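You operate a simulated robot arm through the tools that you are given. There is no shell and no other tool.

Carry out the task below with a simulated two-armed robot. There is one attempt and no reset: what you move stays moved.

Task
Turn the Rack side bar off and heat the other two bars to 110 C.
Fine: dials first, then the heater switch; watch both Ready lamps come on; leave the dwell dial and the air lever.

The check looks at the end state, three seconds after you hand in, the way a careful person would. Anything else that was tipped, shoved, dropped, spilled or broken makes it a failure.

Robot
Two 7-joint arms with fingered hands on one trunk that stands fixed in place. Base frame: the origin is at the foot of the trunk, x ahead of it, y to its left, z up. Units: mm, rad, N and s.
The left shoulder is at [20, 123, 1112], the right one opposite. With the tool pointing down near the work surface each hand reaches from about 100 to 440 mm from the base axis, measured 20 degrees to its own side. Payload 2.4 kg a hand.
The TCP of each hand is the grasp point between the finger pads, 17 mm short of the fingertips. In the tool frame z runs along the fingers and y along their closing line. The gripper opens to 88 mm; its body begins 47 mm behind the TCP. The gripper is a hand of 3 fingers: y runs from the thumb to the fingers, the wrist lies at [0, 0, -165] in the tool frame, and closing takes about 1.5 s.
Orientation is that of the tool frame in the base frame, as a unit quaternion [x, y, z, w]. With the fingers straight down and closing along the base's y, the tool's x points along the base's -x, its y along +y and its z along -z.

Tools
- The arms move only by the tool step_arm. It takes "left_series", "right_series" or both (then of equal length, played together; a hand with none holds still); each is text: rows parted by semicolons, each of 7 numbers parted by spaces: the turn, a rotation vector about the base's x, y, z in rad, then the shift along the base's x, y, z in mm, then the finger opening in mm, from 0 to 88. In form: rx ry rz tx ty tz jaw; .... A call has 1 to 20 rows; each row is the pose to reach, as a shift and turn from the pose commanded when the call began. Rows are played at 5 a second. More than 50 mm and 0.15 rad between two rows, or a gripper value outside its range, and nothing of the call is played. Where a pose cannot be reached the arm comes as near as it can. A force on the tool above 40 N (or 10 N above the force at the start of the call, whichever is more), or a blocked arm, ends the call early, and 0.2 s more pass. The fingers move at their own pace (about 45 mm/s each) and stop on an object; they squeeze with about 24 N. The grip force told is the motor's: it shows also when the fingers shut on nothing. Time passes only in rows, and 0.2 s behind the last, so rows that repeat a pose let the fingers close. The reply holds the time, the measured pose of the TCP, the force on the tool along the base axes, the opening and the grip force, in the units named above and with some noise, with the torque about the TCP (base axes, N m) and any sound that the robot's microphone picked up, and new pictures: "pictures" is both (left out), scene, wrist or none (wrist: the cameras of the hands that moved).
- Cameras (640 x 400 px; columns grow to the right, rows downward): "scene" is now at [49.8, 12.8, 1555.4]; the picture's right is [0.20, -0.98, 0.00], its down [-0.83, -0.17, -0.53] and it looks along [0.52, 0.11, -0.85] (base axes); focal length 318 px, centre (320, 200). "left" rides on the left gripper at [-52, 4, -66] in its tool frame; the picture's right is [-0.08, -1.00, 0.00], its down [0.78, -0.07, -0.62] and it looks along [0.62, -0.05, 0.78] (tool axes); focal length 243 px, centre (320, 200). "right" rides on the right gripper at [52, 4, -66] in its tool frame; the picture's right is [-0.08, 1.00, 0.00], its down [-0.78, -0.07, -0.62] and it looks along [-0.62, -0.05, 0.78] (tool axes); focal length 243 px, centre (320, 200). There is no depth. A picture from a camera that has moved, and an enlarged one, comes with that camera's place and axes in the base frame and with its lens.
- lift_body(by): moves the trunk up (or, below 0, down) by that many mm; the arms and the scene camera ride with it, the base frame stays. It gives what a move gives, with no picture.
- hand_shape(shape, hand): the hand has 3 fingers and takes this shape, open, in about a second: jaw (thumb against the fingers, like two jaws); tri (thumb and two fingers); tip (a fingertip pinch); poke (one finger out to press); point (the index stretched); flat (the hand flat); cup (the hand cupped); fist (a fist). The gripper value then closes the fingers along that shape, each until it touches; the sizes above hold for jaw. It gives what a move gives, with no picture.
- turn_head(pan, tilt): turns the head with the scene camera to pan (to the left, within 2.094 rad either way) and tilt (down, from -0.506 to 1.204), counted from straight ahead of the robot. It gives what a move gives, and a new picture of the scene camera.
- zoom(camera, box): a new picture of the part [left, top, right, bottom] of that camera's present view, enlarged. It takes no simulated time.
- sign_off(): hands the job in; it is judged then, once.

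Nothing tells you positions but the pictures and the camera data. Unless the task says otherwise, let go and move clear before handing in.

The tools are called as name(argument=value, ...) on one line, values as JSON. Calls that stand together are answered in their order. step_arm: Moves the arms, as the interface text tells. Its arguments: {"type":"object","properties":{"left_series":{"type":"string"},"right_series":{"type":"string"},"pictures":{"type":"string","enum":["both","scene","wrist","none"]}},"required":[]} The other tools are called the same way: lift_body (by) moves the trunk up or down; hand_shape (shape, hand) gives the hand a shape; turn_head (pan, tilt) turns the head that bears the scene camera; zoom (camera, box) takes an enlarged picture of a part of a camera's view; sign_off () hands the job in.

At the start:

```text
t: 0.0
left_position: [372.4, 266.0, 1042.5]
left_orientation: [0.0, 1.0, 0.0, 0.0]
left_ft_force: [-0.3, 0.7, 0.7]
left_moment: [0.0, 0.0, 0.0]
left_grip_width: 87.9
left_grip_force: 0.1
left_shape: jaw
right_position: [326.6, -3.9, 1082.0]
right_orientation: [0.0, 1.0, 0.0, 0.001]
right_ft_force: [0.3, -0.5, 0.6]
right_moment: [0.04, 0.0, -0.02]
right_grip_width: 88.0
right_grip_force: 0.0
right_shape: jaw
trunk travel left (down, up): [-325.0, 505.0]
head pan, tilt (commanded): [0.201, 1.007]
```

scene: 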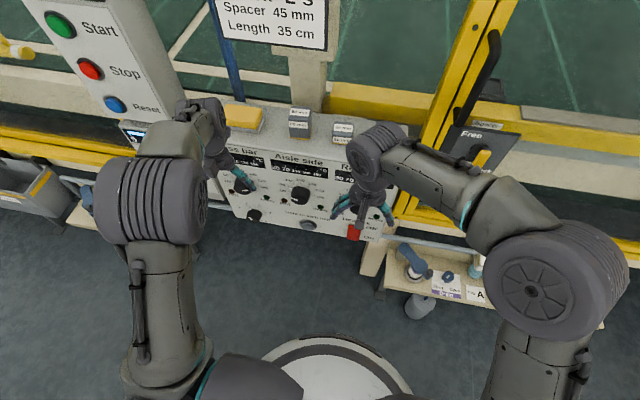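
right: 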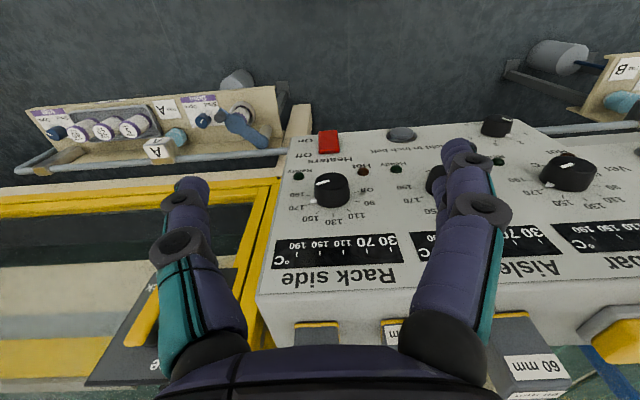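
left: 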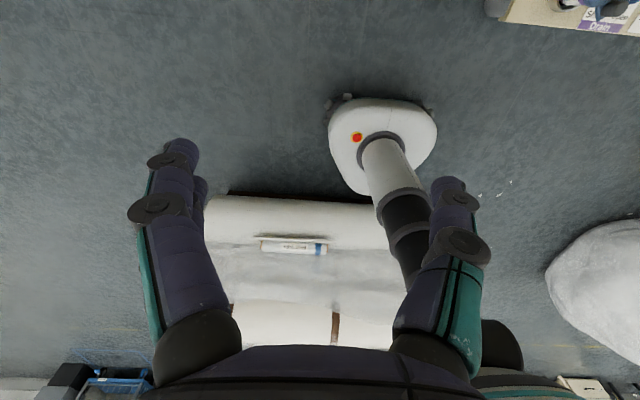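

I see a heater panel with three dials (Rack side, Aisle side, and a third "... bar"), a red heater switch, lamps, and probably a dwell dial. I'll enlarge the views before moving anything.

zoom(camera="scene", box=[200, 90, 420, 250])

zoom(camera="right", box=[250, 100, 450, 300])

zoom(camera="right", box=[440, 100, 640, 300])

```text
2.50 times, centred on (310, 170) of scene
camera zoom: at [49.8, 12.8, 1555.4], right [0.2, -0.98, 0.0], down [-0.83, -0.17, -0.53], along [0.52, 0.11, -0.85], focal length 794 px, centre (345, 275)
```

zoom: 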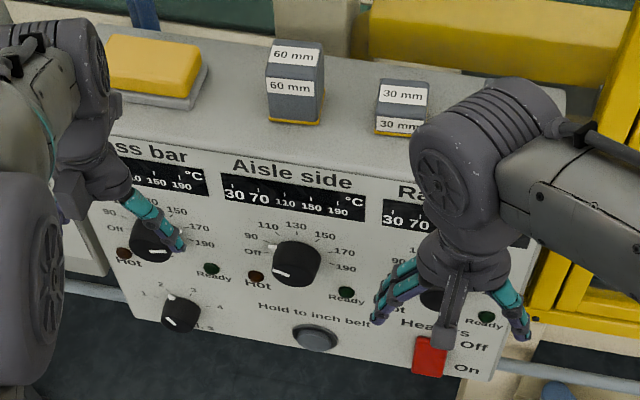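

```text
2.00 times, centred on (350, 200) of right
camera zoom: at [273.4, 0.2, 1147.3], right [0.08, 1.0, 0.0], down [0.78, -0.07, 0.62], along [0.62, -0.05, -0.78], focal length 485 px, centre (260, 200)
```

zoom: 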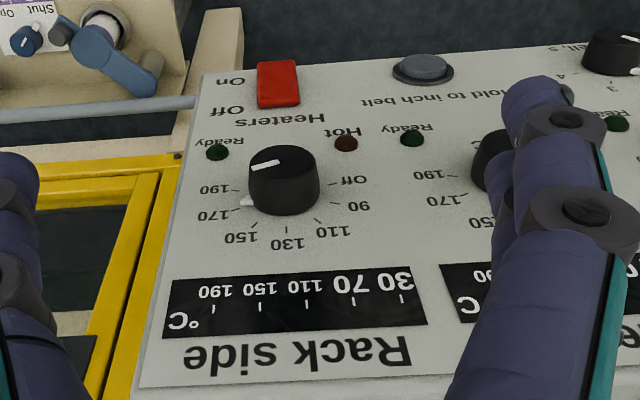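

```text
2.00 times, centred on (540, 200) of right
camera zoom: at [273.4, 0.2, 1147.3], right [0.08, 1.0, 0.0], down [0.78, -0.07, 0.62], along [0.62, -0.05, -0.78], focal length 485 px, centre (-120, 200)
```

zoom: 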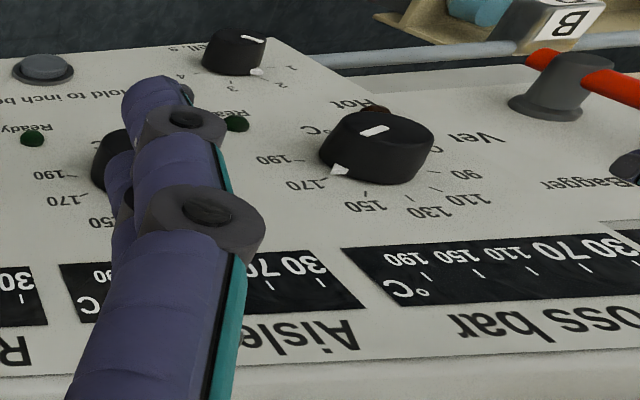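

The panel front seems close to vertical, at about x≈490 mm, with the dials at z≈855: Rack at y≈3, Aisle at y≈156, Cross bar at y≈315. I'll pull the right hand back and pitch it up so its camera looks straight at the panel, and move the left hand back so the scene view is clear.

step_arm(right_series="0 -0.12 0 -15 -10 0 88; 0 -0.24 0 -30 -20 0 88; 0 -0.36 0 -45 -30 0 88; 0 -0.48 0 -60 -40 0 88; 0 -0.6 0 -70 -50 0 88; 0 -0.72 0 -80 -60 0 88", left_series="0 0 0 -20 10 0 88; 0 0 0 -40 20 0 88; 0 0 0 -60 30 0 88; 0 0 0 -80 40 0 88; 0 0 0 -100 50 0 88; 0 0 0 -120 60 0 88")

```text
t: 1.4
left_position: [253.4, 329.6, 1043.5]
left_orientation: [0.0, 1.0, -0.001, 0.0]
left_ft_force: [0.7, 0.3, -0.3]
left_moment: [0.0, 0.0, -0.04]
left_grip_width: 87.9
left_grip_force: 0.0
left_shape: jaw
right_position: [245.3, -62.5, 1081.6]
right_orientation: [0.0, 0.935, 0.0, 0.354]
right_ft_force: [-0.1, 0.5, 0.1]
right_moment: [0.01, 0.01, 0.0]
right_grip_width: 87.9
right_grip_force: 0.1
right_shape: jaw
trunk travel left (down, up): [-325.0, 505.0]
head pan, tilt (commanded): [0.201, 1.007]
camera scene: at [49.3, 12.6, 1555.5], right [0.2, -0.98, 0.0], down [-0.83, -0.17, -0.53], along [0.52, 0.11, -0.85], focal length 318 px, centre (320, 200)
camera right: at [162.3, -58.4, 1097.0], right [0.06, 1.0, 0.06], down [0.18, -0.07, 0.98], along [0.98, -0.05, -0.18], focal length 243 px, centre (320, 200)
camera left: at [304.8, 335.1, 1110.0], right [0.08, -1.0, 0.0], down [-0.78, -0.07, 0.62], along [-0.62, -0.05, -0.78], focal length 243 px, centre (320, 200)
```

scene: 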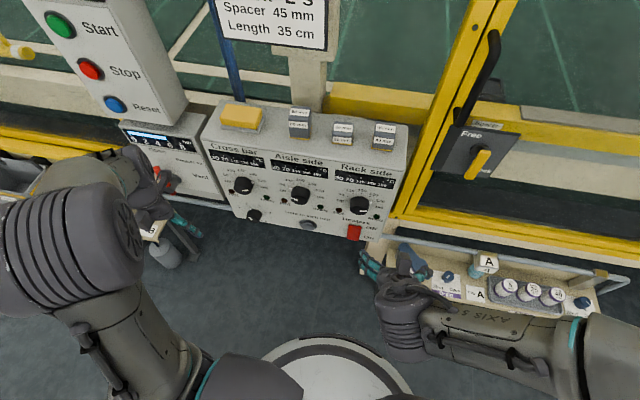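
right: 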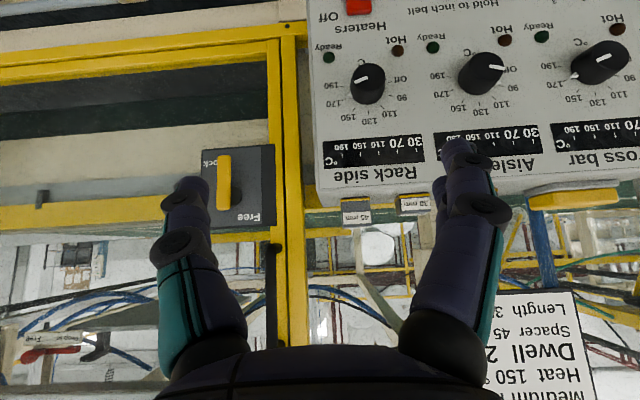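
left: 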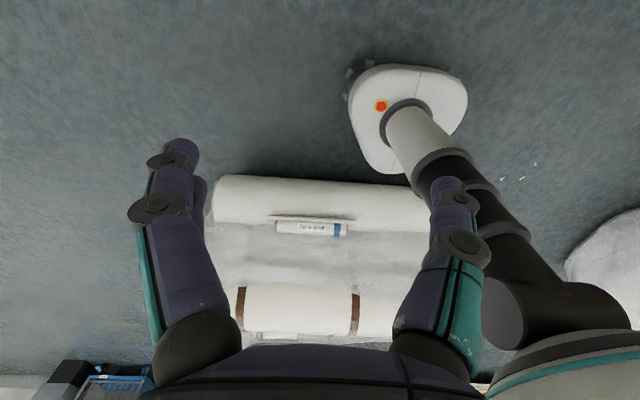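

The panel is now clear in both views. I'll enlarge it to read the dials, lamps and switch.

zoom(camera="scene", box=[200, 90, 420, 250])

zoom(camera="scene", box=[205, 140, 315, 240])

zoom(camera="scene", box=[295, 150, 405, 250])

zoom(camera="right", box=[310, 0, 440, 200])

zoom(camera="right", box=[420, 0, 640, 140])

```text
2.50 times, centred on (310, 170) of scene
camera zoom: at [49.3, 12.6, 1555.5], right [0.2, -0.98, 0.0], down [-0.83, -0.17, -0.53], along [0.52, 0.11, -0.85], focal length 794 px, centre (345, 275)
```

zoom: 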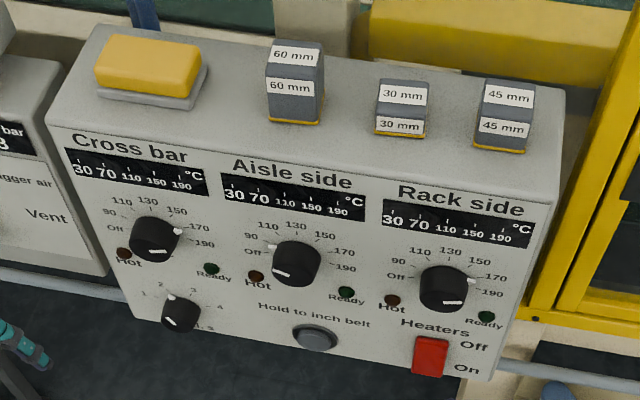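

```text
4.00 times, centred on (260, 190) of scene
camera zoom: at [49.3, 12.6, 1555.5], right [0.2, -0.98, 0.0], down [-0.83, -0.17, -0.53], along [0.52, 0.11, -0.85], focal length 1270 px, centre (560, 240)
```

zoom: 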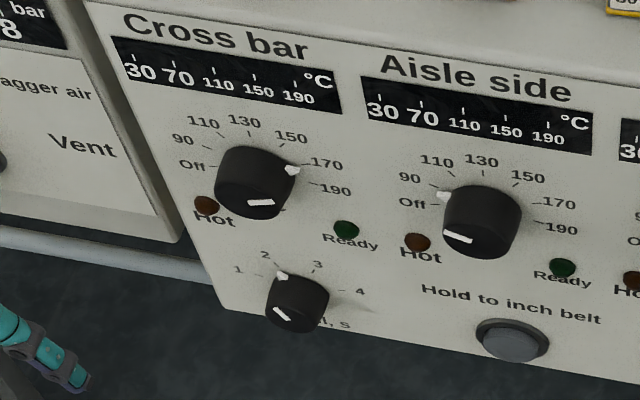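

```text
4.00 times, centred on (350, 200) of scene
camera zoom: at [49.3, 12.6, 1555.5], right [0.2, -0.98, 0.0], down [-0.83, -0.17, -0.53], along [0.52, 0.11, -0.85], focal length 1270 px, centre (200, 200)
```

zoom: 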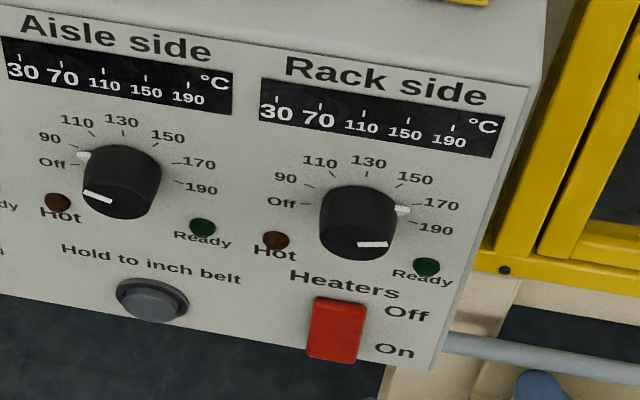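

```text
2.00 times, centred on (375, 100) of right
camera zoom: at [162.3, -58.4, 1097.0], right [0.06, 1.0, 0.06], down [0.18, -0.07, 0.98], along [0.98, -0.05, -0.18], focal length 485 px, centre (210, 400)
```

zoom: 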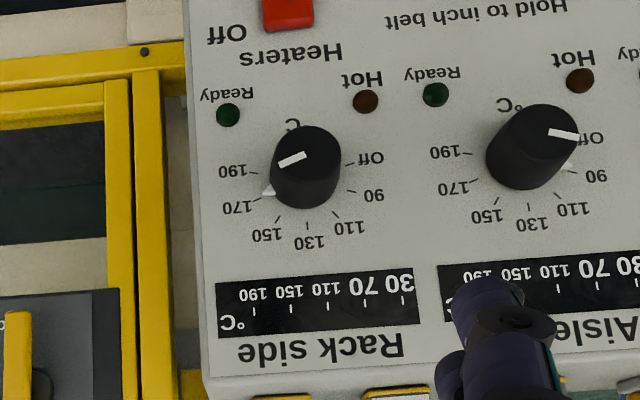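

```text
2.86 times, centred on (530, 70) of right
camera zoom: at [162.3, -58.4, 1097.0], right [0.06, 1.0, 0.06], down [0.18, -0.07, 0.98], along [0.98, -0.05, -0.18], focal length 693 px, centre (-280, 571)
```

zoom: 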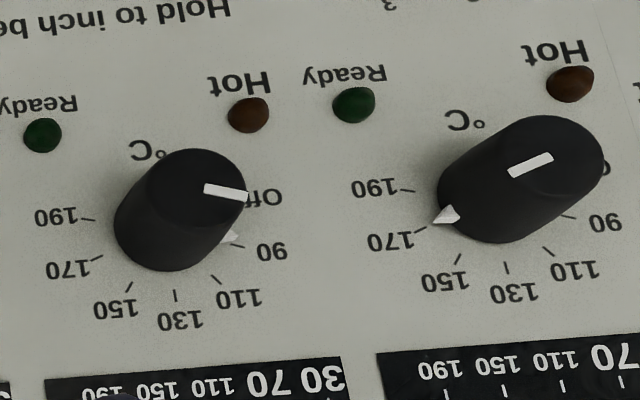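

The panel front is vertical at x≈477. The Rack, Aisle and Cross bar knobs are at y≈1, 150 and 300, all at z≈883, about 44 mm across and 25 mm tall. The scale runs 35° per step, from Off at −105° through 110 at −35° to 190 at +105°. Next I'll bring the right hand to a forward-pointing pose in front of the Rack knob.

step_arm(right_series="0 -0.142 0 10 10 -33 88; 0 -0.284 0 20 20 -66 88; 0 -0.426 0 35 32 -100 88; 0 -0.568 0 55 44 -133 88; 0 -0.71 0 75 56 -166 88; 0 -0.851 0 100 64 -198 88; 0 -0.851 0 130 64 -198 88; 0 -0.851 0 130 64 -198 88")

```text
t: 3.2
left_position: [254.6, 330.7, 1044.0]
left_orientation: [0.0, 1.0, -0.001, 0.0]
left_ft_force: [0.2, -0.8, 0.1]
left_moment: [0.02, -0.01, -0.03]
left_grip_width: 87.9
left_grip_force: 0.0
left_shape: jaw
right_position: [376.9, 1.6, 886.5]
right_orientation: [-0.001, 0.706, 0.0, 0.709]
right_ft_force: [-1.0, 0.2, 0.2]
right_moment: [0.0, -0.02, 0.01]
right_grip_width: 88.0
right_grip_force: 0.0
right_shape: jaw
right hand out of reach, approached as far as the arm can: row 1, 2
trunk travel left (down, up): [-325.0, 505.0]
head pan, tilt (commanded): [0.201, 1.007]
camera scene: at [49.7, 12.8, 1555.5], right [0.2, -0.98, 0.0], down [-0.83, -0.17, -0.53], along [0.52, 0.11, -0.85], focal length 318 px, centre (320, 200)
camera right: at [310.2, 4.6, 833.8], right [0.0, 1.0, 0.08], down [-0.62, -0.07, 0.78], along [0.78, -0.05, 0.62], focal length 243 px, centre (320, 200)
```

scene: 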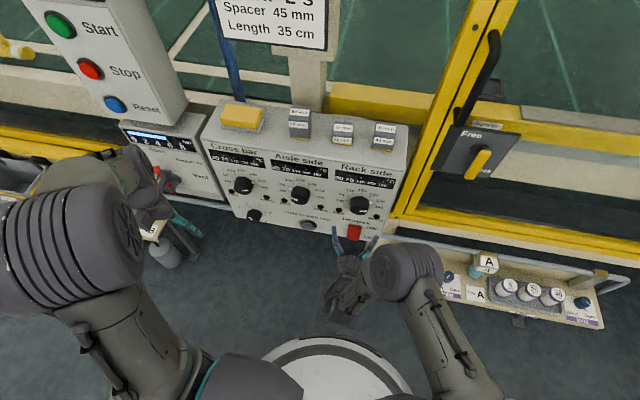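
right: 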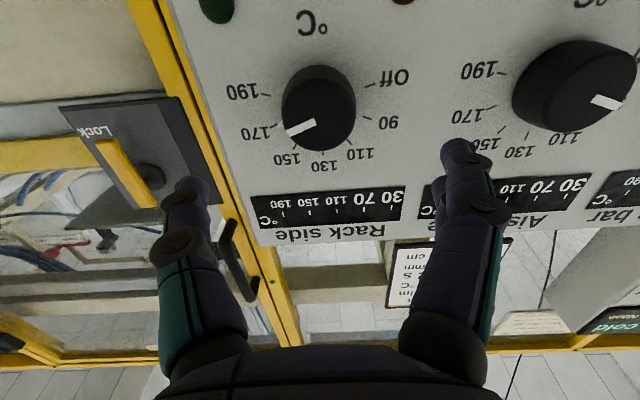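

The right hand now faces the Rack knob squarely. I'll zoom in to check the knob's centre and where the pointer sits.

zoom(camera="right", box=[220, 0, 420, 200])

zoom(camera="scene", box=[310, 160, 410, 260])

```text
2.00 times, centred on (320, 100) of right
camera zoom: at [310.2, 4.6, 833.8], right [0.0, 1.0, 0.08], down [-0.62, -0.07, 0.78], along [0.78, -0.05, 0.62], focal length 485 px, centre (320, 400)
```

zoom: 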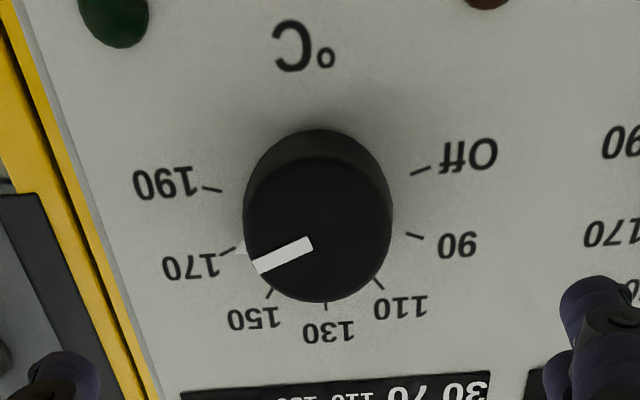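

```text
4.00 times, centred on (360, 210) of scene
camera zoom: at [49.7, 12.8, 1555.5], right [0.2, -0.98, 0.0], down [-0.83, -0.17, -0.53], along [0.52, 0.11, -0.85], focal length 1270 px, centre (160, 160)
```

zoom: 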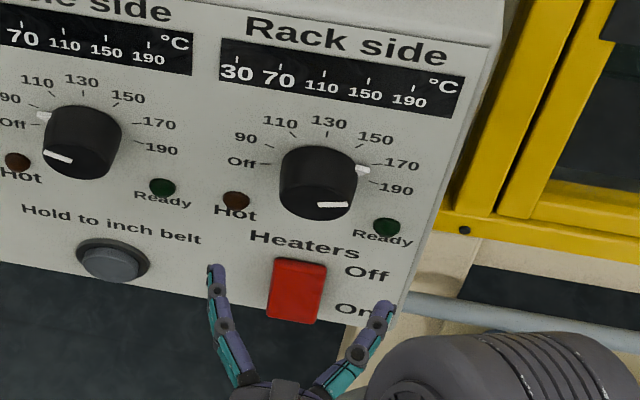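

The Rack pointer is at about +73°, roughly 172 °C, and the knob centre is near y≈0.5, z≈884.5. It has to turn about 178° counter-clockwise to reach Off. Before touching it, I'll test in free space how far the right wrist rolls each way.

step_arm(right_series="0.15 0 0 0 -1 -2 88; 0.3 0 0 0 -1 -2 88; 0.45 0 0 0 -1 -2 88; 0.6 0 0 0 -1 -2 88; 0.75 0 0 0 -1 -2 88; 0.9 0 0 0 -1 -2 88; 1.05 0 0 0 -1 -2 88; 1.2 0 0 0 -1 -2 88; 1.35 0 0 0 -1 -2 88; 1.5 0 0 0 -1 -2 88; 1.5 0 0 0 -1 -2 88")

```text
t: 5.6
left_position: [253.7, 329.7, 1043.7]
left_orientation: [0.001, 1.0, 0.0, 0.0]
left_ft_force: [-0.2, -0.3, 0.6]
left_moment: [-0.01, 0.0, -0.02]
left_grip_width: 87.8
left_grip_force: 0.1
left_shape: jaw
right_position: [375.5, -1.3, 882.7]
right_orientation: [0.483, 0.517, 0.482, 0.517]
right_ft_force: [0.7, 0.2, 0.3]
right_moment: [0.0, 0.01, 0.01]
right_grip_width: 88.2
right_grip_force: 0.0
right_shape: jaw
trunk travel left (down, up): [-325.0, 505.0]
head pan, tilt (commanded): [0.201, 1.007]
camera scene: at [49.8, 12.8, 1555.4], right [0.2, -0.98, 0.0], down [-0.83, -0.17, -0.53], along [0.52, 0.11, -0.85], focal length 318 px, centre (320, 200)
camera right: at [309.5, 51.0, 882.7], right [0.0, -0.02, 1.0], down [-0.62, -0.78, -0.01], along [0.78, -0.62, -0.01], focal length 243 px, centre (320, 200)
```

scene: 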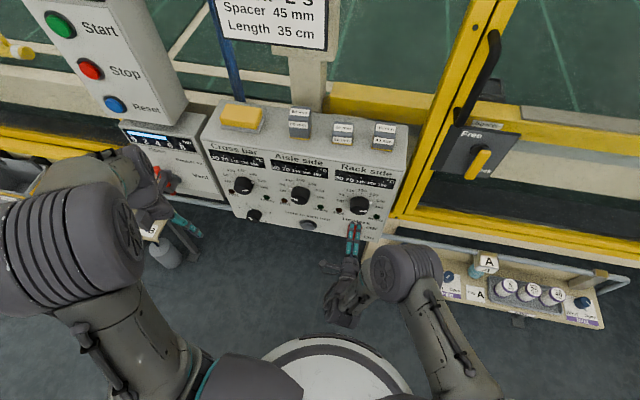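
right: 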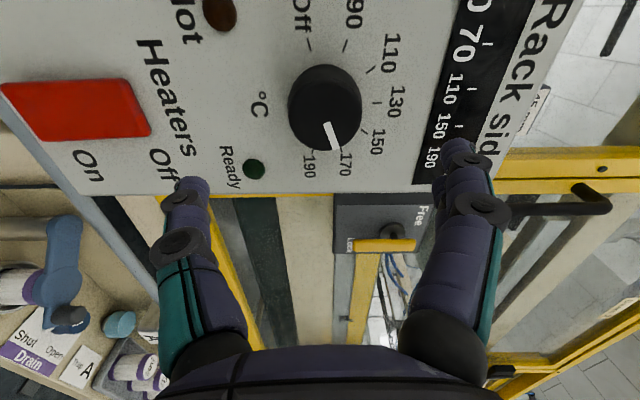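

The wrist rolls cleanly to +1.5 rad. I'll approach the Rack knob in this roll, with fingertips stopping about 8 mm short of the panel, and look again before closing.

step_arm(right_series="0 0 0 25 1.4 2.5 88; 0 0 0 50 1.4 2.5 88; 0 0 0 75 1.4 2.5 88; 0 0 0 75 1.4 2.5 88")

```text
t: 6.6
left_position: [254.3, 330.1, 1043.6]
left_orientation: [0.0, 1.0, -0.001, 0.0]
left_ft_force: [0.1, -0.5, 0.7]
left_moment: [-0.02, -0.02, 0.0]
left_grip_width: 88.1
left_grip_force: 0.1
left_shape: jaw
right_position: [450.7, -0.9, 883.4]
right_orientation: [0.481, 0.518, 0.481, 0.518]
right_ft_force: [0.4, 0.7, 0.1]
right_moment: [-0.01, -0.01, 0.02]
right_grip_width: 87.9
right_grip_force: 0.0
right_shape: jaw
trunk travel left (down, up): [-325.0, 505.0]
head pan, tilt (commanded): [0.201, 1.007]
camera scene: at [49.7, 12.8, 1555.4], right [0.2, -0.98, 0.0], down [-0.83, -0.17, -0.53], along [0.52, 0.11, -0.85], focal length 318 px, centre (320, 200)
camera right: at [384.4, 51.9, 884.5], right [0.0, -0.01, 1.0], down [-0.62, -0.78, -0.01], along [0.78, -0.62, -0.01], focal length 243 px, centre (320, 200)
```

scene: 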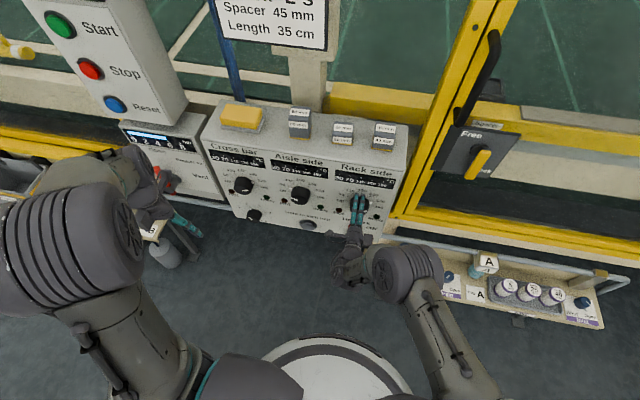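
right: 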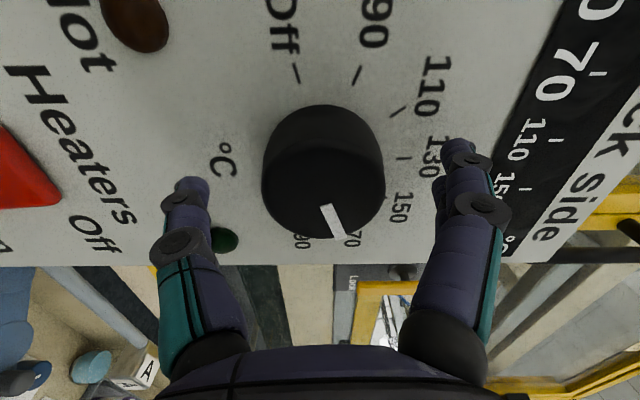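

The knob sits centred between the fingers. I'll close on it and hold.

step_arm(right_series="0 0 0 0 0 0 60; 0 0 0 0 0 0 45; 0 0 0 0 0 0 35; 0 0 0 0 0 0 30; 0 0 0 0 0 0 30; 0 0 0 0 0 0 30; 0 0 0 0 0 0 30")

```text
t: 8.2
left_position: [253.9, 329.8, 1044.8]
left_orientation: [0.0, 1.0, 0.0, 0.0]
left_ft_force: [0.0, 0.3, 0.0]
left_moment: [0.01, 0.02, 0.01]
left_grip_width: 87.9
left_grip_force: 0.1
left_shape: jaw
right_position: [450.5, -0.1, 883.0]
right_orientation: [0.482, 0.517, 0.482, 0.518]
right_ft_force: [-0.3, 1.1, 0.5]
right_moment: [-0.01, -0.02, 0.01]
right_grip_width: 36.8
right_grip_force: 24.1
right_shape: jaw
trunk travel left (down, up): [-325.0, 505.0]
head pan, tilt (commanded): [0.201, 1.007]
camera scene: at [49.7, 13.1, 1555.4], right [0.2, -0.98, 0.0], down [-0.83, -0.17, -0.53], along [0.52, 0.11, -0.85], focal length 318 px, centre (320, 200)
camera right: at [384.1, 52.2, 884.6], right [0.0, -0.01, 1.0], down [-0.62, -0.78, -0.01], along [0.78, -0.62, -0.01], focal length 243 px, centre (320, 200)
```

scene: 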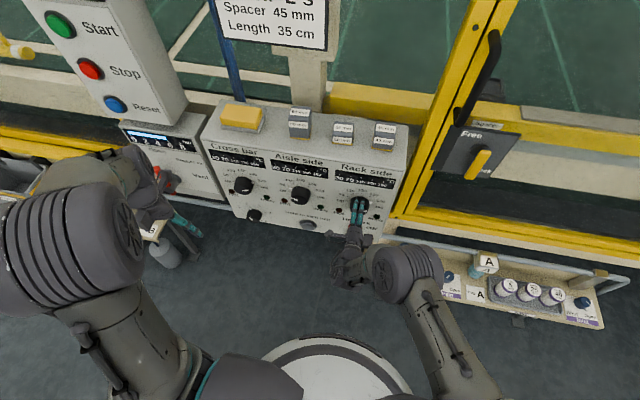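
right: 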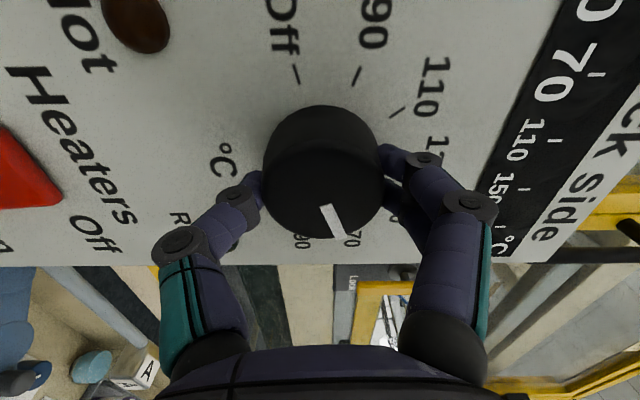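

Gripped at 24 N. Now I'll turn it counter-clockwise by 1.5 rad.

step_arm(right_series="-0.15 0 0 0 0 0 30; -0.3 0 0 0 0 0 30; -0.45 0 0 0 0 0 30; -0.6 0 0 0 0 0 30; -0.75 0 0 0 0 0 30; -0.9 0 0 0 0 0 30; -1.05 0 0 0 0 0 30; -1.2 0 0 0 0 0 30; -1.35 0 0 0 0 0 30; -1.5 0 0 0 0 0 30; -1.5 0 0 0 0 0 30")

```text
t: 10.6
left_position: [253.6, 329.3, 1042.9]
left_orientation: [0.0, 1.0, 0.0, 0.001]
left_ft_force: [-0.9, 0.1, 0.6]
left_moment: [-0.01, -0.01, 0.02]
left_grip_width: 87.8
left_grip_force: 0.0
left_shape: jaw
right_position: [449.6, 1.0, 884.1]
right_orientation: [-0.001, 0.706, -0.001, 0.708]
right_ft_force: [0.9, -6.4, 3.5]
right_moment: [-0.02, -0.03, -0.07]
right_grip_width: 36.7
right_grip_force: 23.9
right_shape: jaw
trunk travel left (down, up): [-325.0, 505.0]
head pan, tilt (commanded): [0.201, 1.007]
camera scene: at [49.6, 11.8, 1555.5], right [0.2, -0.98, 0.0], down [-0.83, -0.17, -0.53], along [0.52, 0.11, -0.85], focal length 318 px, centre (320, 200)
camera right: at [384.0, 4.4, 832.0], right [0.0, 1.0, 0.08], down [-0.62, -0.06, 0.78], along [0.78, -0.05, 0.62], focal length 243 px, centre (320, 200)
```

scene: 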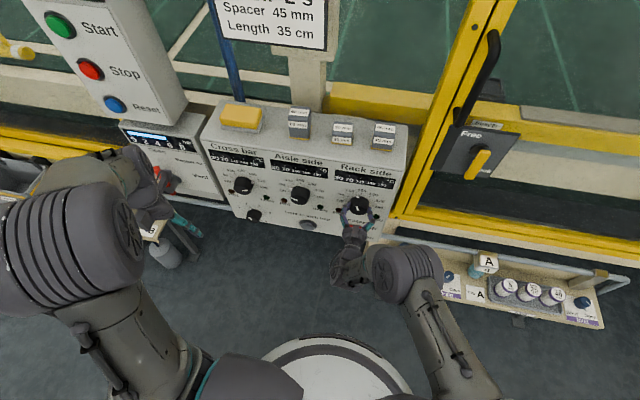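
right: 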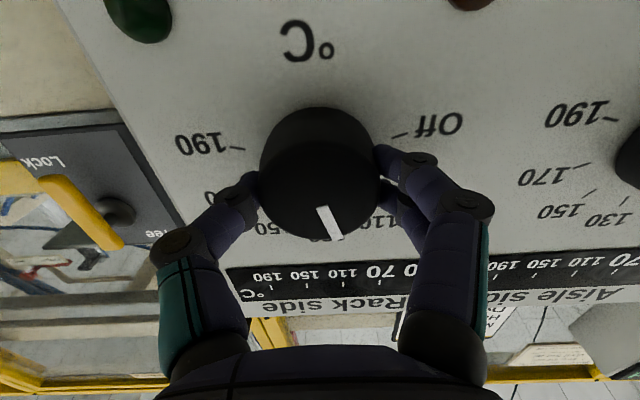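

The knob followed without slipping and the pointer is now near −13°. I'll keep turning the same way in chunks, watching for reach limits.

step_arm(right_series="-0.15 0 0 0 0 0 30; -0.3 0 0 0 0 0 30; -0.45 0 0 0 0 0 30; -0.6 0 0 0 0 0 30; -0.75 0 0 0 0 0 30; -0.75 0 0 0 0 0 30", pictures="wrist")

```text
t: 12.0
left_position: [254.6, 329.5, 1045.1]
left_orientation: [0.0, 1.0, 0.0, 0.0]
left_ft_force: [0.7, -0.5, 0.6]
left_moment: [0.0, 0.0, -0.02]
left_grip_width: 88.0
left_grip_force: 0.0
left_shape: jaw
right_position: [450.8, 0.7, 882.8]
right_orientation: [-0.26, 0.657, -0.26, 0.658]
right_ft_force: [0.1, -4.8, 3.8]
right_moment: [-0.06, -0.08, -0.05]
right_grip_width: 36.9
right_grip_force: 24.5
right_shape: jaw
trunk travel left (down, up): [-325.0, 505.0]
head pan, tilt (commanded): [0.201, 1.007]
camera right: at [383.9, -32.5, 843.0], right [0.0, 0.79, -0.62], down [-0.62, 0.48, 0.61], along [0.78, 0.39, 0.49], focal length 243 px, centre (320, 200)
```

right: 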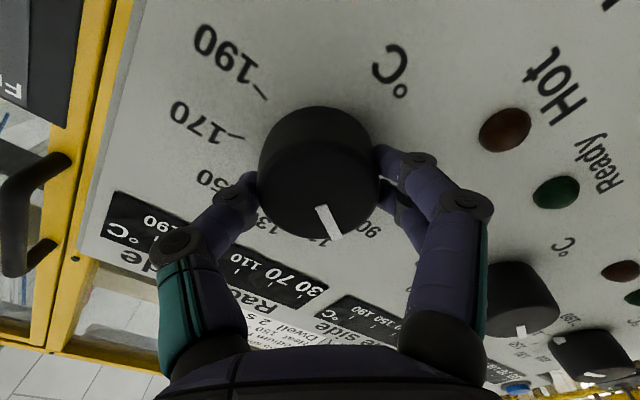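

That tracked cleanly and the pointer is now near −56°. Another 0.855 rad should bring it to Off.

step_arm(right_series="-0.15 0 0 0 0 0 30; -0.3 0 0 0 0 0 30; -0.45 0 0 0 0 0 30; -0.6 0 0 0 0 0 30; -0.73 0 0 0 0 0 30; -0.855 0 0 0 0 0 30; -0.855 0 0 0 0 0 30", pictures="both")

```text
t: 13.6
left_position: [253.5, 330.4, 1043.8]
left_orientation: [0.001, 1.0, 0.0, -0.001]
left_ft_force: [-0.7, 1.2, 0.6]
left_moment: [-0.02, -0.03, -0.01]
left_grip_width: 87.6
left_grip_force: 0.0
left_shape: jaw
right_position: [450.4, -0.8, 884.8]
right_orientation: [0.509, -0.49, 0.509, -0.492]
right_ft_force: [-1.0, -1.3, 7.5]
right_moment: [0.42, -0.15, 0.0]
right_grip_width: 37.3
right_grip_force: 24.2
right_shape: jaw
trunk travel left (down, up): [-325.0, 505.0]
head pan, tilt (commanded): [0.201, 1.007]
camera scene: at [48.8, 12.5, 1555.5], right [0.2, -0.98, 0.0], down [-0.83, -0.17, -0.53], along [0.52, 0.11, -0.85], focal length 318 px, centre (320, 200)
camera right: at [384.1, -53.1, 881.1], right [0.0, 0.05, -1.0], down [-0.62, 0.78, 0.04], along [0.78, 0.62, 0.03], focal length 243 px, centre (320, 200)
```

scene: 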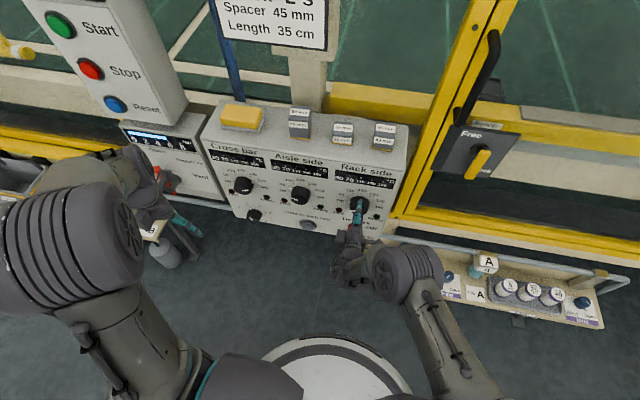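
right: 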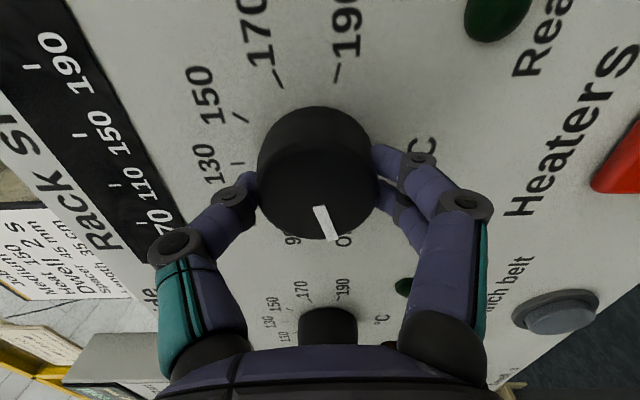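

A reaction torque of about 0.42 N·m showed up at the end, which suggests the knob has reached its Off stop. I'll release and back straight out to check.

step_arm(right_series="0 0 0 0 0 0 60; 0 0 0 0 0 0 88; 0 0 0 0 0 0 88; 0 0 0 0 0 0 88; 0 0 0 -25 0 0 88; 0 0 0 -60 0 0 88; 0 0 0 -95 0 0 88; 0 0 0 -95 0 0 88", pictures="both")

zoom(camera="right", box=[220, 20, 420, 220])

zoom(camera="scene", box=[310, 160, 410, 260])

```text
t: 15.4
left_position: [253.8, 330.6, 1044.2]
left_orientation: [0.0, 1.0, 0.001, 0.0]
left_ft_force: [0.1, -0.1, -0.4]
left_moment: [-0.03, 0.02, -0.03]
left_grip_width: 87.7
left_grip_force: 0.1
left_shape: jaw
right_position: [352.7, 0.4, 882.6]
right_orientation: [0.509, -0.491, 0.508, -0.492]
right_ft_force: [0.4, -0.1, 0.3]
right_moment: [0.01, 0.02, -0.01]
right_grip_width: 87.9
right_grip_force: 0.1
right_shape: jaw
trunk travel left (down, up): [-325.0, 505.0]
head pan, tilt (commanded): [0.201, 1.007]
camera scene: at [49.8, 12.8, 1555.4], right [0.2, -0.98, 0.0], down [-0.83, -0.17, -0.53], along [0.52, 0.11, -0.85], focal length 318 px, centre (320, 200)
camera right: at [287.2, -52.1, 880.8], right [0.0, 0.05, -1.0], down [-0.62, 0.78, 0.04], along [0.78, 0.62, 0.03], focal length 243 px, centre (320, 200)
```

scene: 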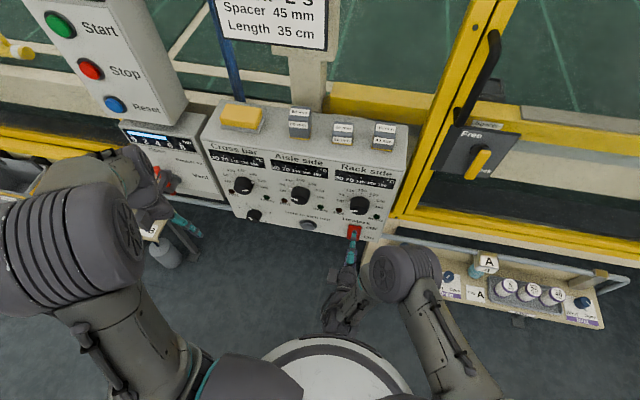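
right: 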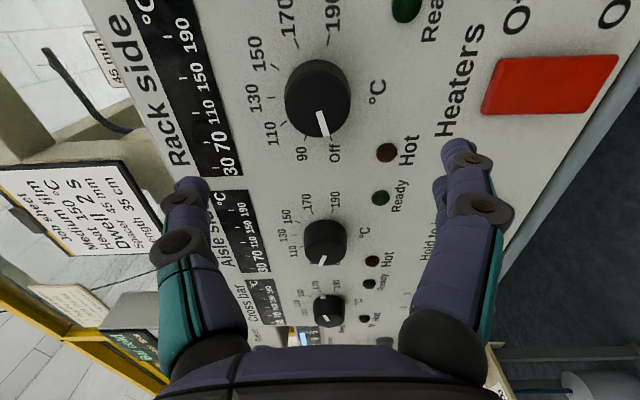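

```text
2.00 times, centred on (320, 120) of right
camera zoom: at [287.2, -52.1, 880.8], right [0.0, 0.05, -1.0], down [-0.62, 0.78, 0.04], along [0.78, 0.62, 0.03], focal length 485 px, centre (320, 360)
```

zoom: 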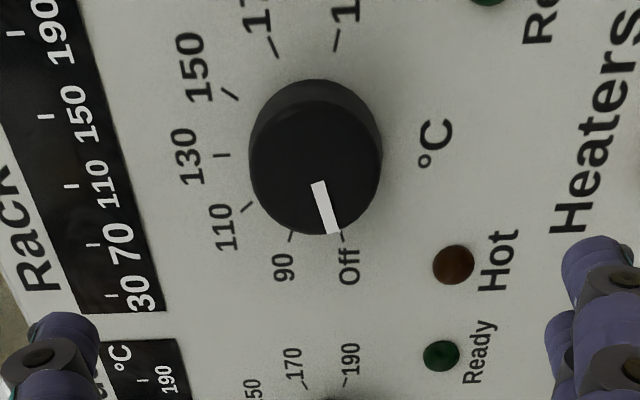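

```text
4.00 times, centred on (360, 210) of scene
camera zoom: at [49.8, 12.8, 1555.4], right [0.2, -0.98, 0.0], down [-0.83, -0.17, -0.53], along [0.52, 0.11, -0.85], focal length 1270 px, centre (160, 160)
```

zoom: 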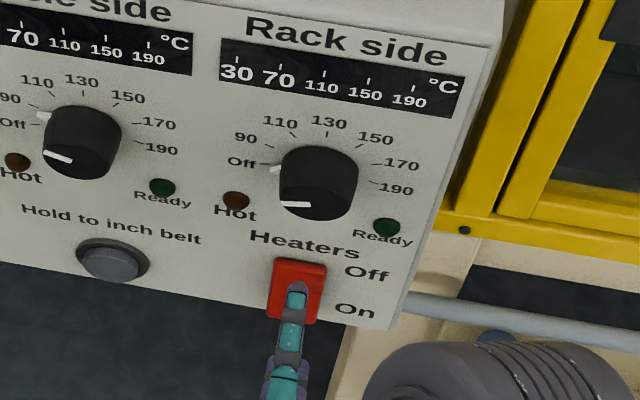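

The Rack pointer line measures −104°, so it sits on Off. Now I'll draw the right hand aside and bring the left hand to face the Cross bar knob.

step_arm(left_series="0 -0.1428 0 11 -2 -14 88; 0 -0.2856 0 22 -5 -29 88; 0 -0.4284 0 34 -7 -43 88; 0 -0.5712 0 45 -10 -57 88; 0 -0.714 0 57 -12 -72 88; 0 -0.8568 0 68 -14 -86 88; 0 -0.9996 0 79 -17 -100 88; 0 -1.1424 0 90 -19 -115 88; 0 -1.2852 0 102 -22 -129 88; 0 -1.428 0 113 -24 -144 88; 0 -1.5708 0 124 -26.5 -158 88; 0 -1.5708 0 124 -26.5 -158 88", right_series="0.15 0 0 -8 -10 0 88; 0.3 0 0 -16 -20 0 88; 0.45 0 0 -24 -30 0 88; 0.6 0 0 -32 -40 0 88; 0.75 0 0 -40 -50 0 88; 0.9 0 0 -48 -60 0 88; 1.05 0 0 -52 -70 0 88; 1.2 0 0 -56 -80 0 88; 1.35 0 0 -60 -90 0 88; 1.5 0 0 -60 -100 0 88; 1.605 0 0 -60 -110 0 88; 1.605 0 0 -60 -110 0 88")

```text
t: 18.0
left_position: [376.9, 299.2, 883.5]
left_orientation: [-0.001, 0.706, 0.0, 0.708]
left_ft_force: [-0.7, 0.3, -0.4]
left_moment: [0.0, -0.01, -0.03]
left_grip_width: 88.0
left_grip_force: 0.1
left_shape: jaw
right_position: [332.6, -106.6, 882.7]
right_orientation: [0.0, 0.707, 0.0, 0.707]
right_ft_force: [0.3, -0.1, -0.1]
right_moment: [0.03, -0.02, -0.02]
right_grip_width: 88.2
right_grip_force: 0.0
right_shape: jaw
right hand out of reach, approached as far as the arm can: row 4, 5, 6, 7, 8, 9, 10, 11, 12
trunk travel left (down, up): [-325.0, 505.0]
head pan, tilt (commanded): [0.201, 1.007]
camera scene: at [49.6, 12.9, 1555.5], right [0.2, -0.98, 0.0], down [-0.83, -0.17, -0.53], along [0.52, 0.11, -0.85], focal length 318 px, centre (320, 200)
camera right: at [265.3, -102.6, 830.0], right [0.0, 1.0, 0.09], down [-0.62, -0.07, 0.78], along [0.78, -0.05, 0.62], focal length 243 px, centre (320, 200)
camera left: at [309.8, 304.2, 935.4], right [0.0, -1.0, 0.09], down [-0.62, -0.07, -0.78], along [0.78, -0.05, -0.62], focal length 243 px, centre (320, 200)
```

scene: 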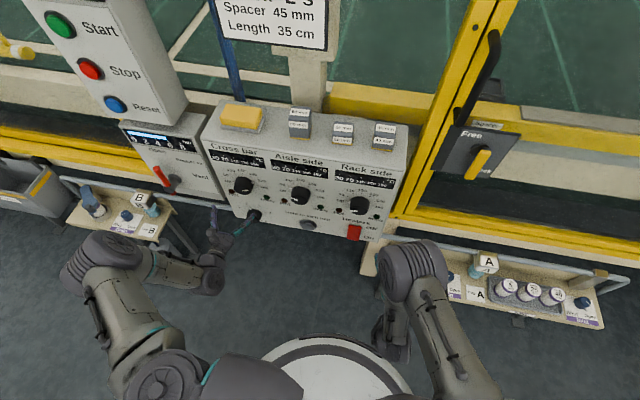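
right: 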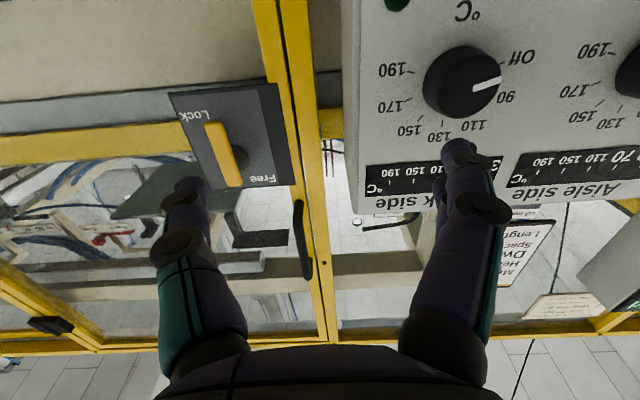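
left: 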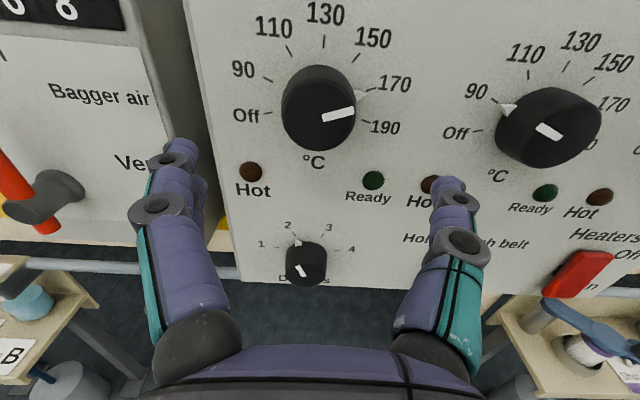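

The left hand is squarely in front of the Cross bar knob with an upright view. I'll zoom in to measure both pointers.

zoom(camera="left", box=[220, 0, 420, 200])

zoom(camera="left", box=[430, 10, 640, 220])

zoom(camera="left", box=[520, 210, 640, 330])

```text
2.00 times, centred on (320, 100) of left
camera zoom: at [309.8, 304.2, 935.4], right [0.0, -1.0, 0.09], down [-0.62, -0.07, -0.78], along [0.78, -0.05, -0.62], focal length 485 px, centre (320, 400)
```

zoom: 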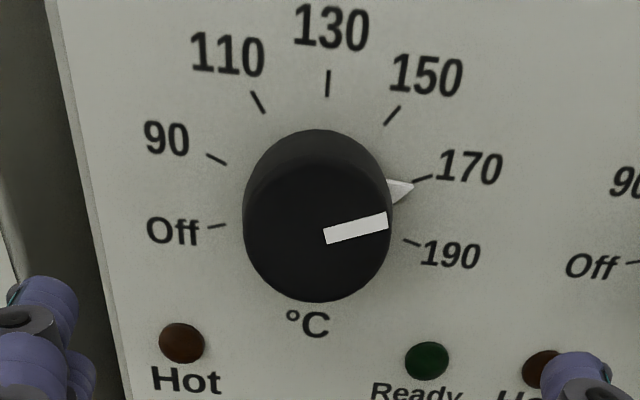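

```text
1.90 times, centred on (535, 115) of left
camera zoom: at [309.8, 304.2, 935.4], right [0.0, -1.0, 0.09], down [-0.62, -0.07, -0.78], along [0.78, -0.05, -0.62], focal length 462 px, centre (-90, 362)
```

zoom: 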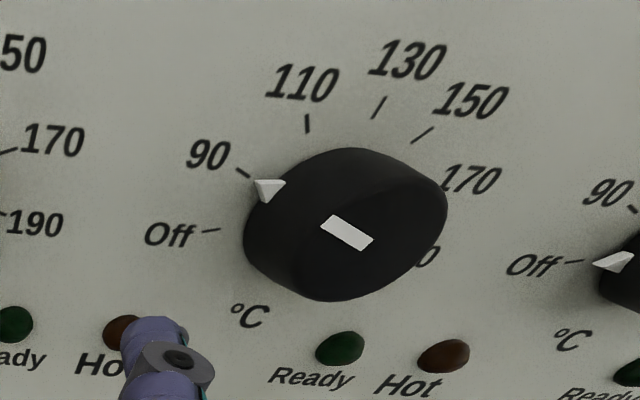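

```text
3.33 times, centred on (580, 270) of left
camera zoom: at [309.8, 304.2, 935.4], right [0.0, -1.0, 0.09], down [-0.62, -0.07, -0.78], along [0.78, -0.05, -0.62], focal length 809 px, centre (-547, -33)
```

zoom: 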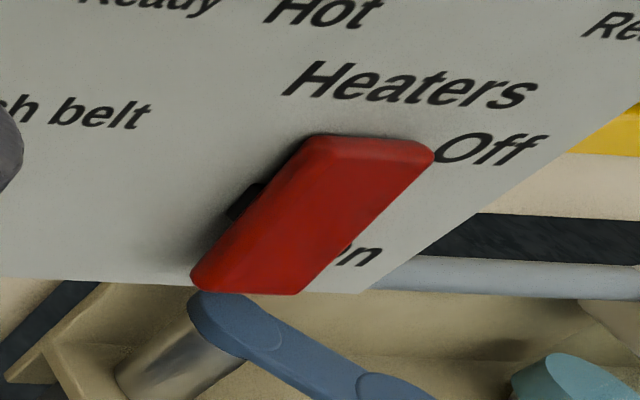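

The Cross bar pointer is at about +70° (170 °C) and the Aisle pointer at about −72° (90 °C). The heater switch is a rocker with Off at the top pressed in. I'll roll the left hand clockwise, then move in around the Cross bar knob.

step_arm(left_series="0.14 0 0 0 1 0 80; 0.28 0 0 0 1 0 80; 0.42 0 0 0 1 0 80; 0.56 0 0 0 1 0 80; 0.70 0 0 0 1 0 80; 0.82 0 0 0 1 0 80; 0.925 0 0 0 1 0 80; 0.925 0 0 25 1 0 80; 0.925 0 0 50 1 0 80; 0.925 0 0 75.5 1 0 80; 0.925 0 0 75.5 1 0 80", pictures="both")

```text
t: 20.4
left_position: [453.7, 302.1, 887.5]
left_orientation: [0.317, 0.632, 0.316, 0.633]
left_ft_force: [0.0, -0.4, -0.1]
left_moment: [0.0, -0.01, 0.0]
left_grip_width: 80.3
left_grip_force: 0.1
left_shape: jaw
right_position: [331.1, -106.3, 882.2]
right_orientation: [0.0, 0.707, 0.0, 0.707]
right_ft_force: [-0.3, -0.1, -0.2]
right_moment: [-0.03, 0.0, 0.02]
right_grip_width: 87.6
right_grip_force: 0.0
right_shape: jaw
trunk travel left (down, up): [-325.0, 505.0]
head pan, tilt (commanded): [0.201, 1.007]
camera scene: at [49.8, 12.9, 1555.4], right [0.2, -0.98, 0.0], down [-0.83, -0.17, -0.53], along [0.52, 0.11, -0.85], focal length 318 px, centre (320, 200)
camera left: at [386.1, 263.8, 921.6], right [0.0, -0.67, -0.74], down [-0.62, 0.58, -0.52], along [0.78, 0.46, -0.42], focal length 243 px, centre (320, 200)
```

scene: 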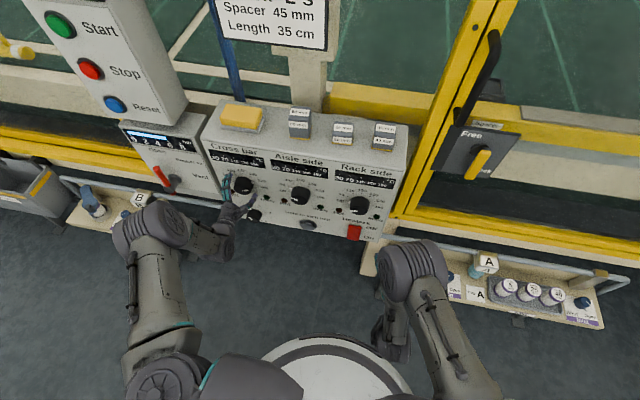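
left: 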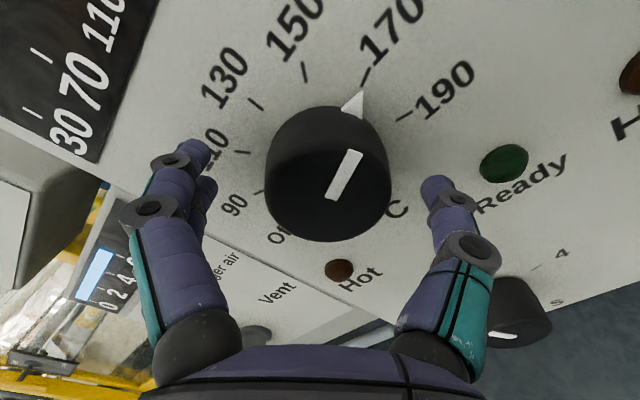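

The image shows the hand about 3 mm off the knob's centre, up and to the left. I'll correct that and then close.

step_arm(left_series="0 0 0 -1 -2 -2.3 80; 0 0 0 -1 -2 -2.3 80; 0 0 0 -1 -2 -2.3 80", pictures="wrist")

```text
t: 21.2
left_position: [451.0, 300.9, 884.6]
left_orientation: [0.316, 0.633, 0.315, 0.633]
left_ft_force: [-0.2, 0.8, -0.6]
left_moment: [0.0, -0.02, 0.04]
left_grip_width: 80.1
left_grip_force: 0.1
left_shape: jaw
right_position: [331.5, -107.0, 882.3]
right_orientation: [0.0, 0.707, -0.001, 0.707]
right_ft_force: [-0.4, 0.9, 0.4]
right_moment: [-0.07, -0.01, 0.03]
right_grip_width: 88.0
right_grip_force: 0.1
right_shape: jaw
trunk travel left (down, up): [-325.0, 505.0]
head pan, tilt (commanded): [0.201, 1.007]
camera left: at [384.9, 262.0, 918.9], right [0.0, -0.67, -0.74], down [-0.62, 0.58, -0.52], along [0.78, 0.46, -0.41], focal length 243 px, centre (320, 200)
```

left: 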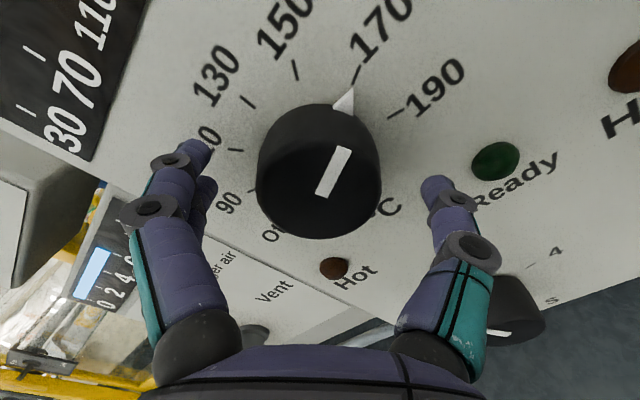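

Centred now. I'll close on the knob, then turn it counter-clockwise by 1.83 rad while watching the forces.

step_arm(left_series="0 0 0 0 0 0 60; 0 0 0 0 0 0 45; 0 0 0 0 0 0 35; 0 0 0 0 0 0 30; 0 0 0 0 0 0 30; 0 0 0 0 0 0 30; 0 0 0 0 0 0 30", pictures="wrist")

step_arm(left_series="-0.14 0 0 0 0 0 30; -0.28 0 0 0 0 0 30; -0.42 0 0 0 0 0 30; -0.56 0 0 0 0 0 30; -0.7 0 0 0 0 0 30; -0.84 0 0 0 0 0 30; -0.98 0 0 0 0 0 30; -1.12 0 0 0 0 0 30; -1.26 0 0 0 0 0 30; -1.4 0 0 0 0 0 30; -1.54 0 0 0 0 0 30; -1.68 0 0 0 0 0 30; -1.76 0 0 0 0 0 30; -1.83 0 0 0 0 0 30; -1.83 0 0 0 0 0 30; -1.83 0 0 0 0 0 30", pictures="wrist")

```text
t: 22.8
left_position: [452.2, 300.0, 883.8]
left_orientation: [0.316, 0.633, 0.315, 0.633]
left_ft_force: [-1.2, -0.8, 1.3]
left_moment: [-0.01, -0.03, -0.01]
left_grip_width: 37.5
left_grip_force: 23.8
left_shape: jaw
right_position: [332.8, -107.8, 882.3]
right_orientation: [0.0, 0.707, 0.0, 0.707]
right_ft_force: [0.0, -0.5, -0.1]
right_moment: [0.0, 0.0, 0.0]
right_grip_width: 87.6
right_grip_force: 0.1
right_shape: jaw
trunk travel left (down, up): [-325.0, 505.0]
head pan, tilt (commanded): [0.201, 1.007]
camera left: at [384.7, 261.8, 919.1], right [0.0, -0.67, -0.74], down [-0.62, 0.58, -0.52], along [0.78, 0.46, -0.41], focal length 243 px, centre (320, 200)
```

left: 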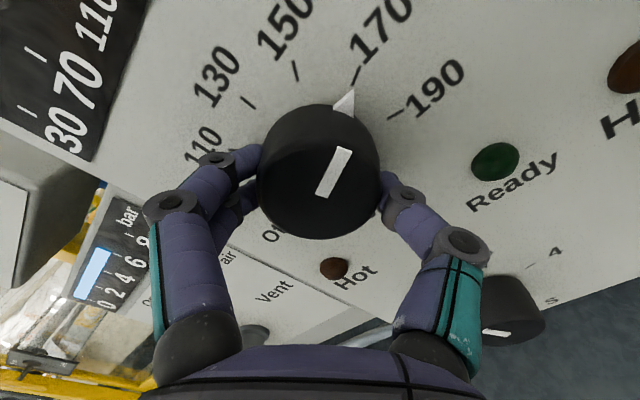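

```text
t: 26.2
left_position: [451.3, 299.7, 883.1]
left_orientation: [-0.31, 0.636, -0.309, 0.635]
left_ft_force: [2.5, -1.1, 8.5]
left_moment: [0.04, -0.14, -0.02]
left_grip_width: 36.9
left_grip_force: 24.1
left_shape: jaw
right_position: [331.2, -106.8, 882.7]
right_orientation: [-0.001, 0.707, 0.0, 0.707]
right_ft_force: [0.6, -0.6, 0.5]
right_moment: [0.0, -0.01, -0.01]
right_grip_width: 87.7
right_grip_force: 0.1
right_shape: jaw
trunk travel left (down, up): [-325.0, 505.0]
head pan, tilt (commanded): [0.201, 1.007]
camera left: at [384.1, 343.5, 911.1], right [0.0, -0.55, 0.84], down [-0.62, -0.66, -0.43], along [0.78, -0.52, -0.34], focal length 243 px, centre (320, 200)
```

left: 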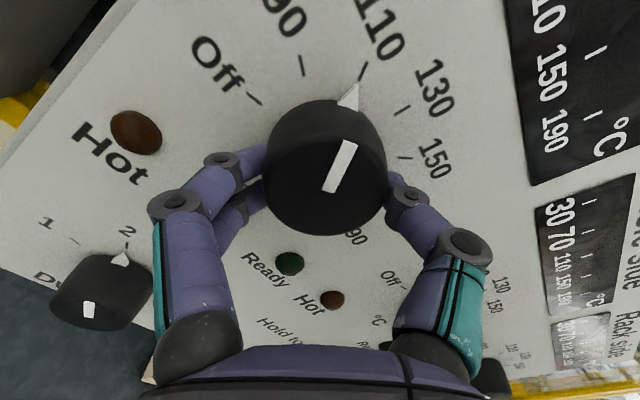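

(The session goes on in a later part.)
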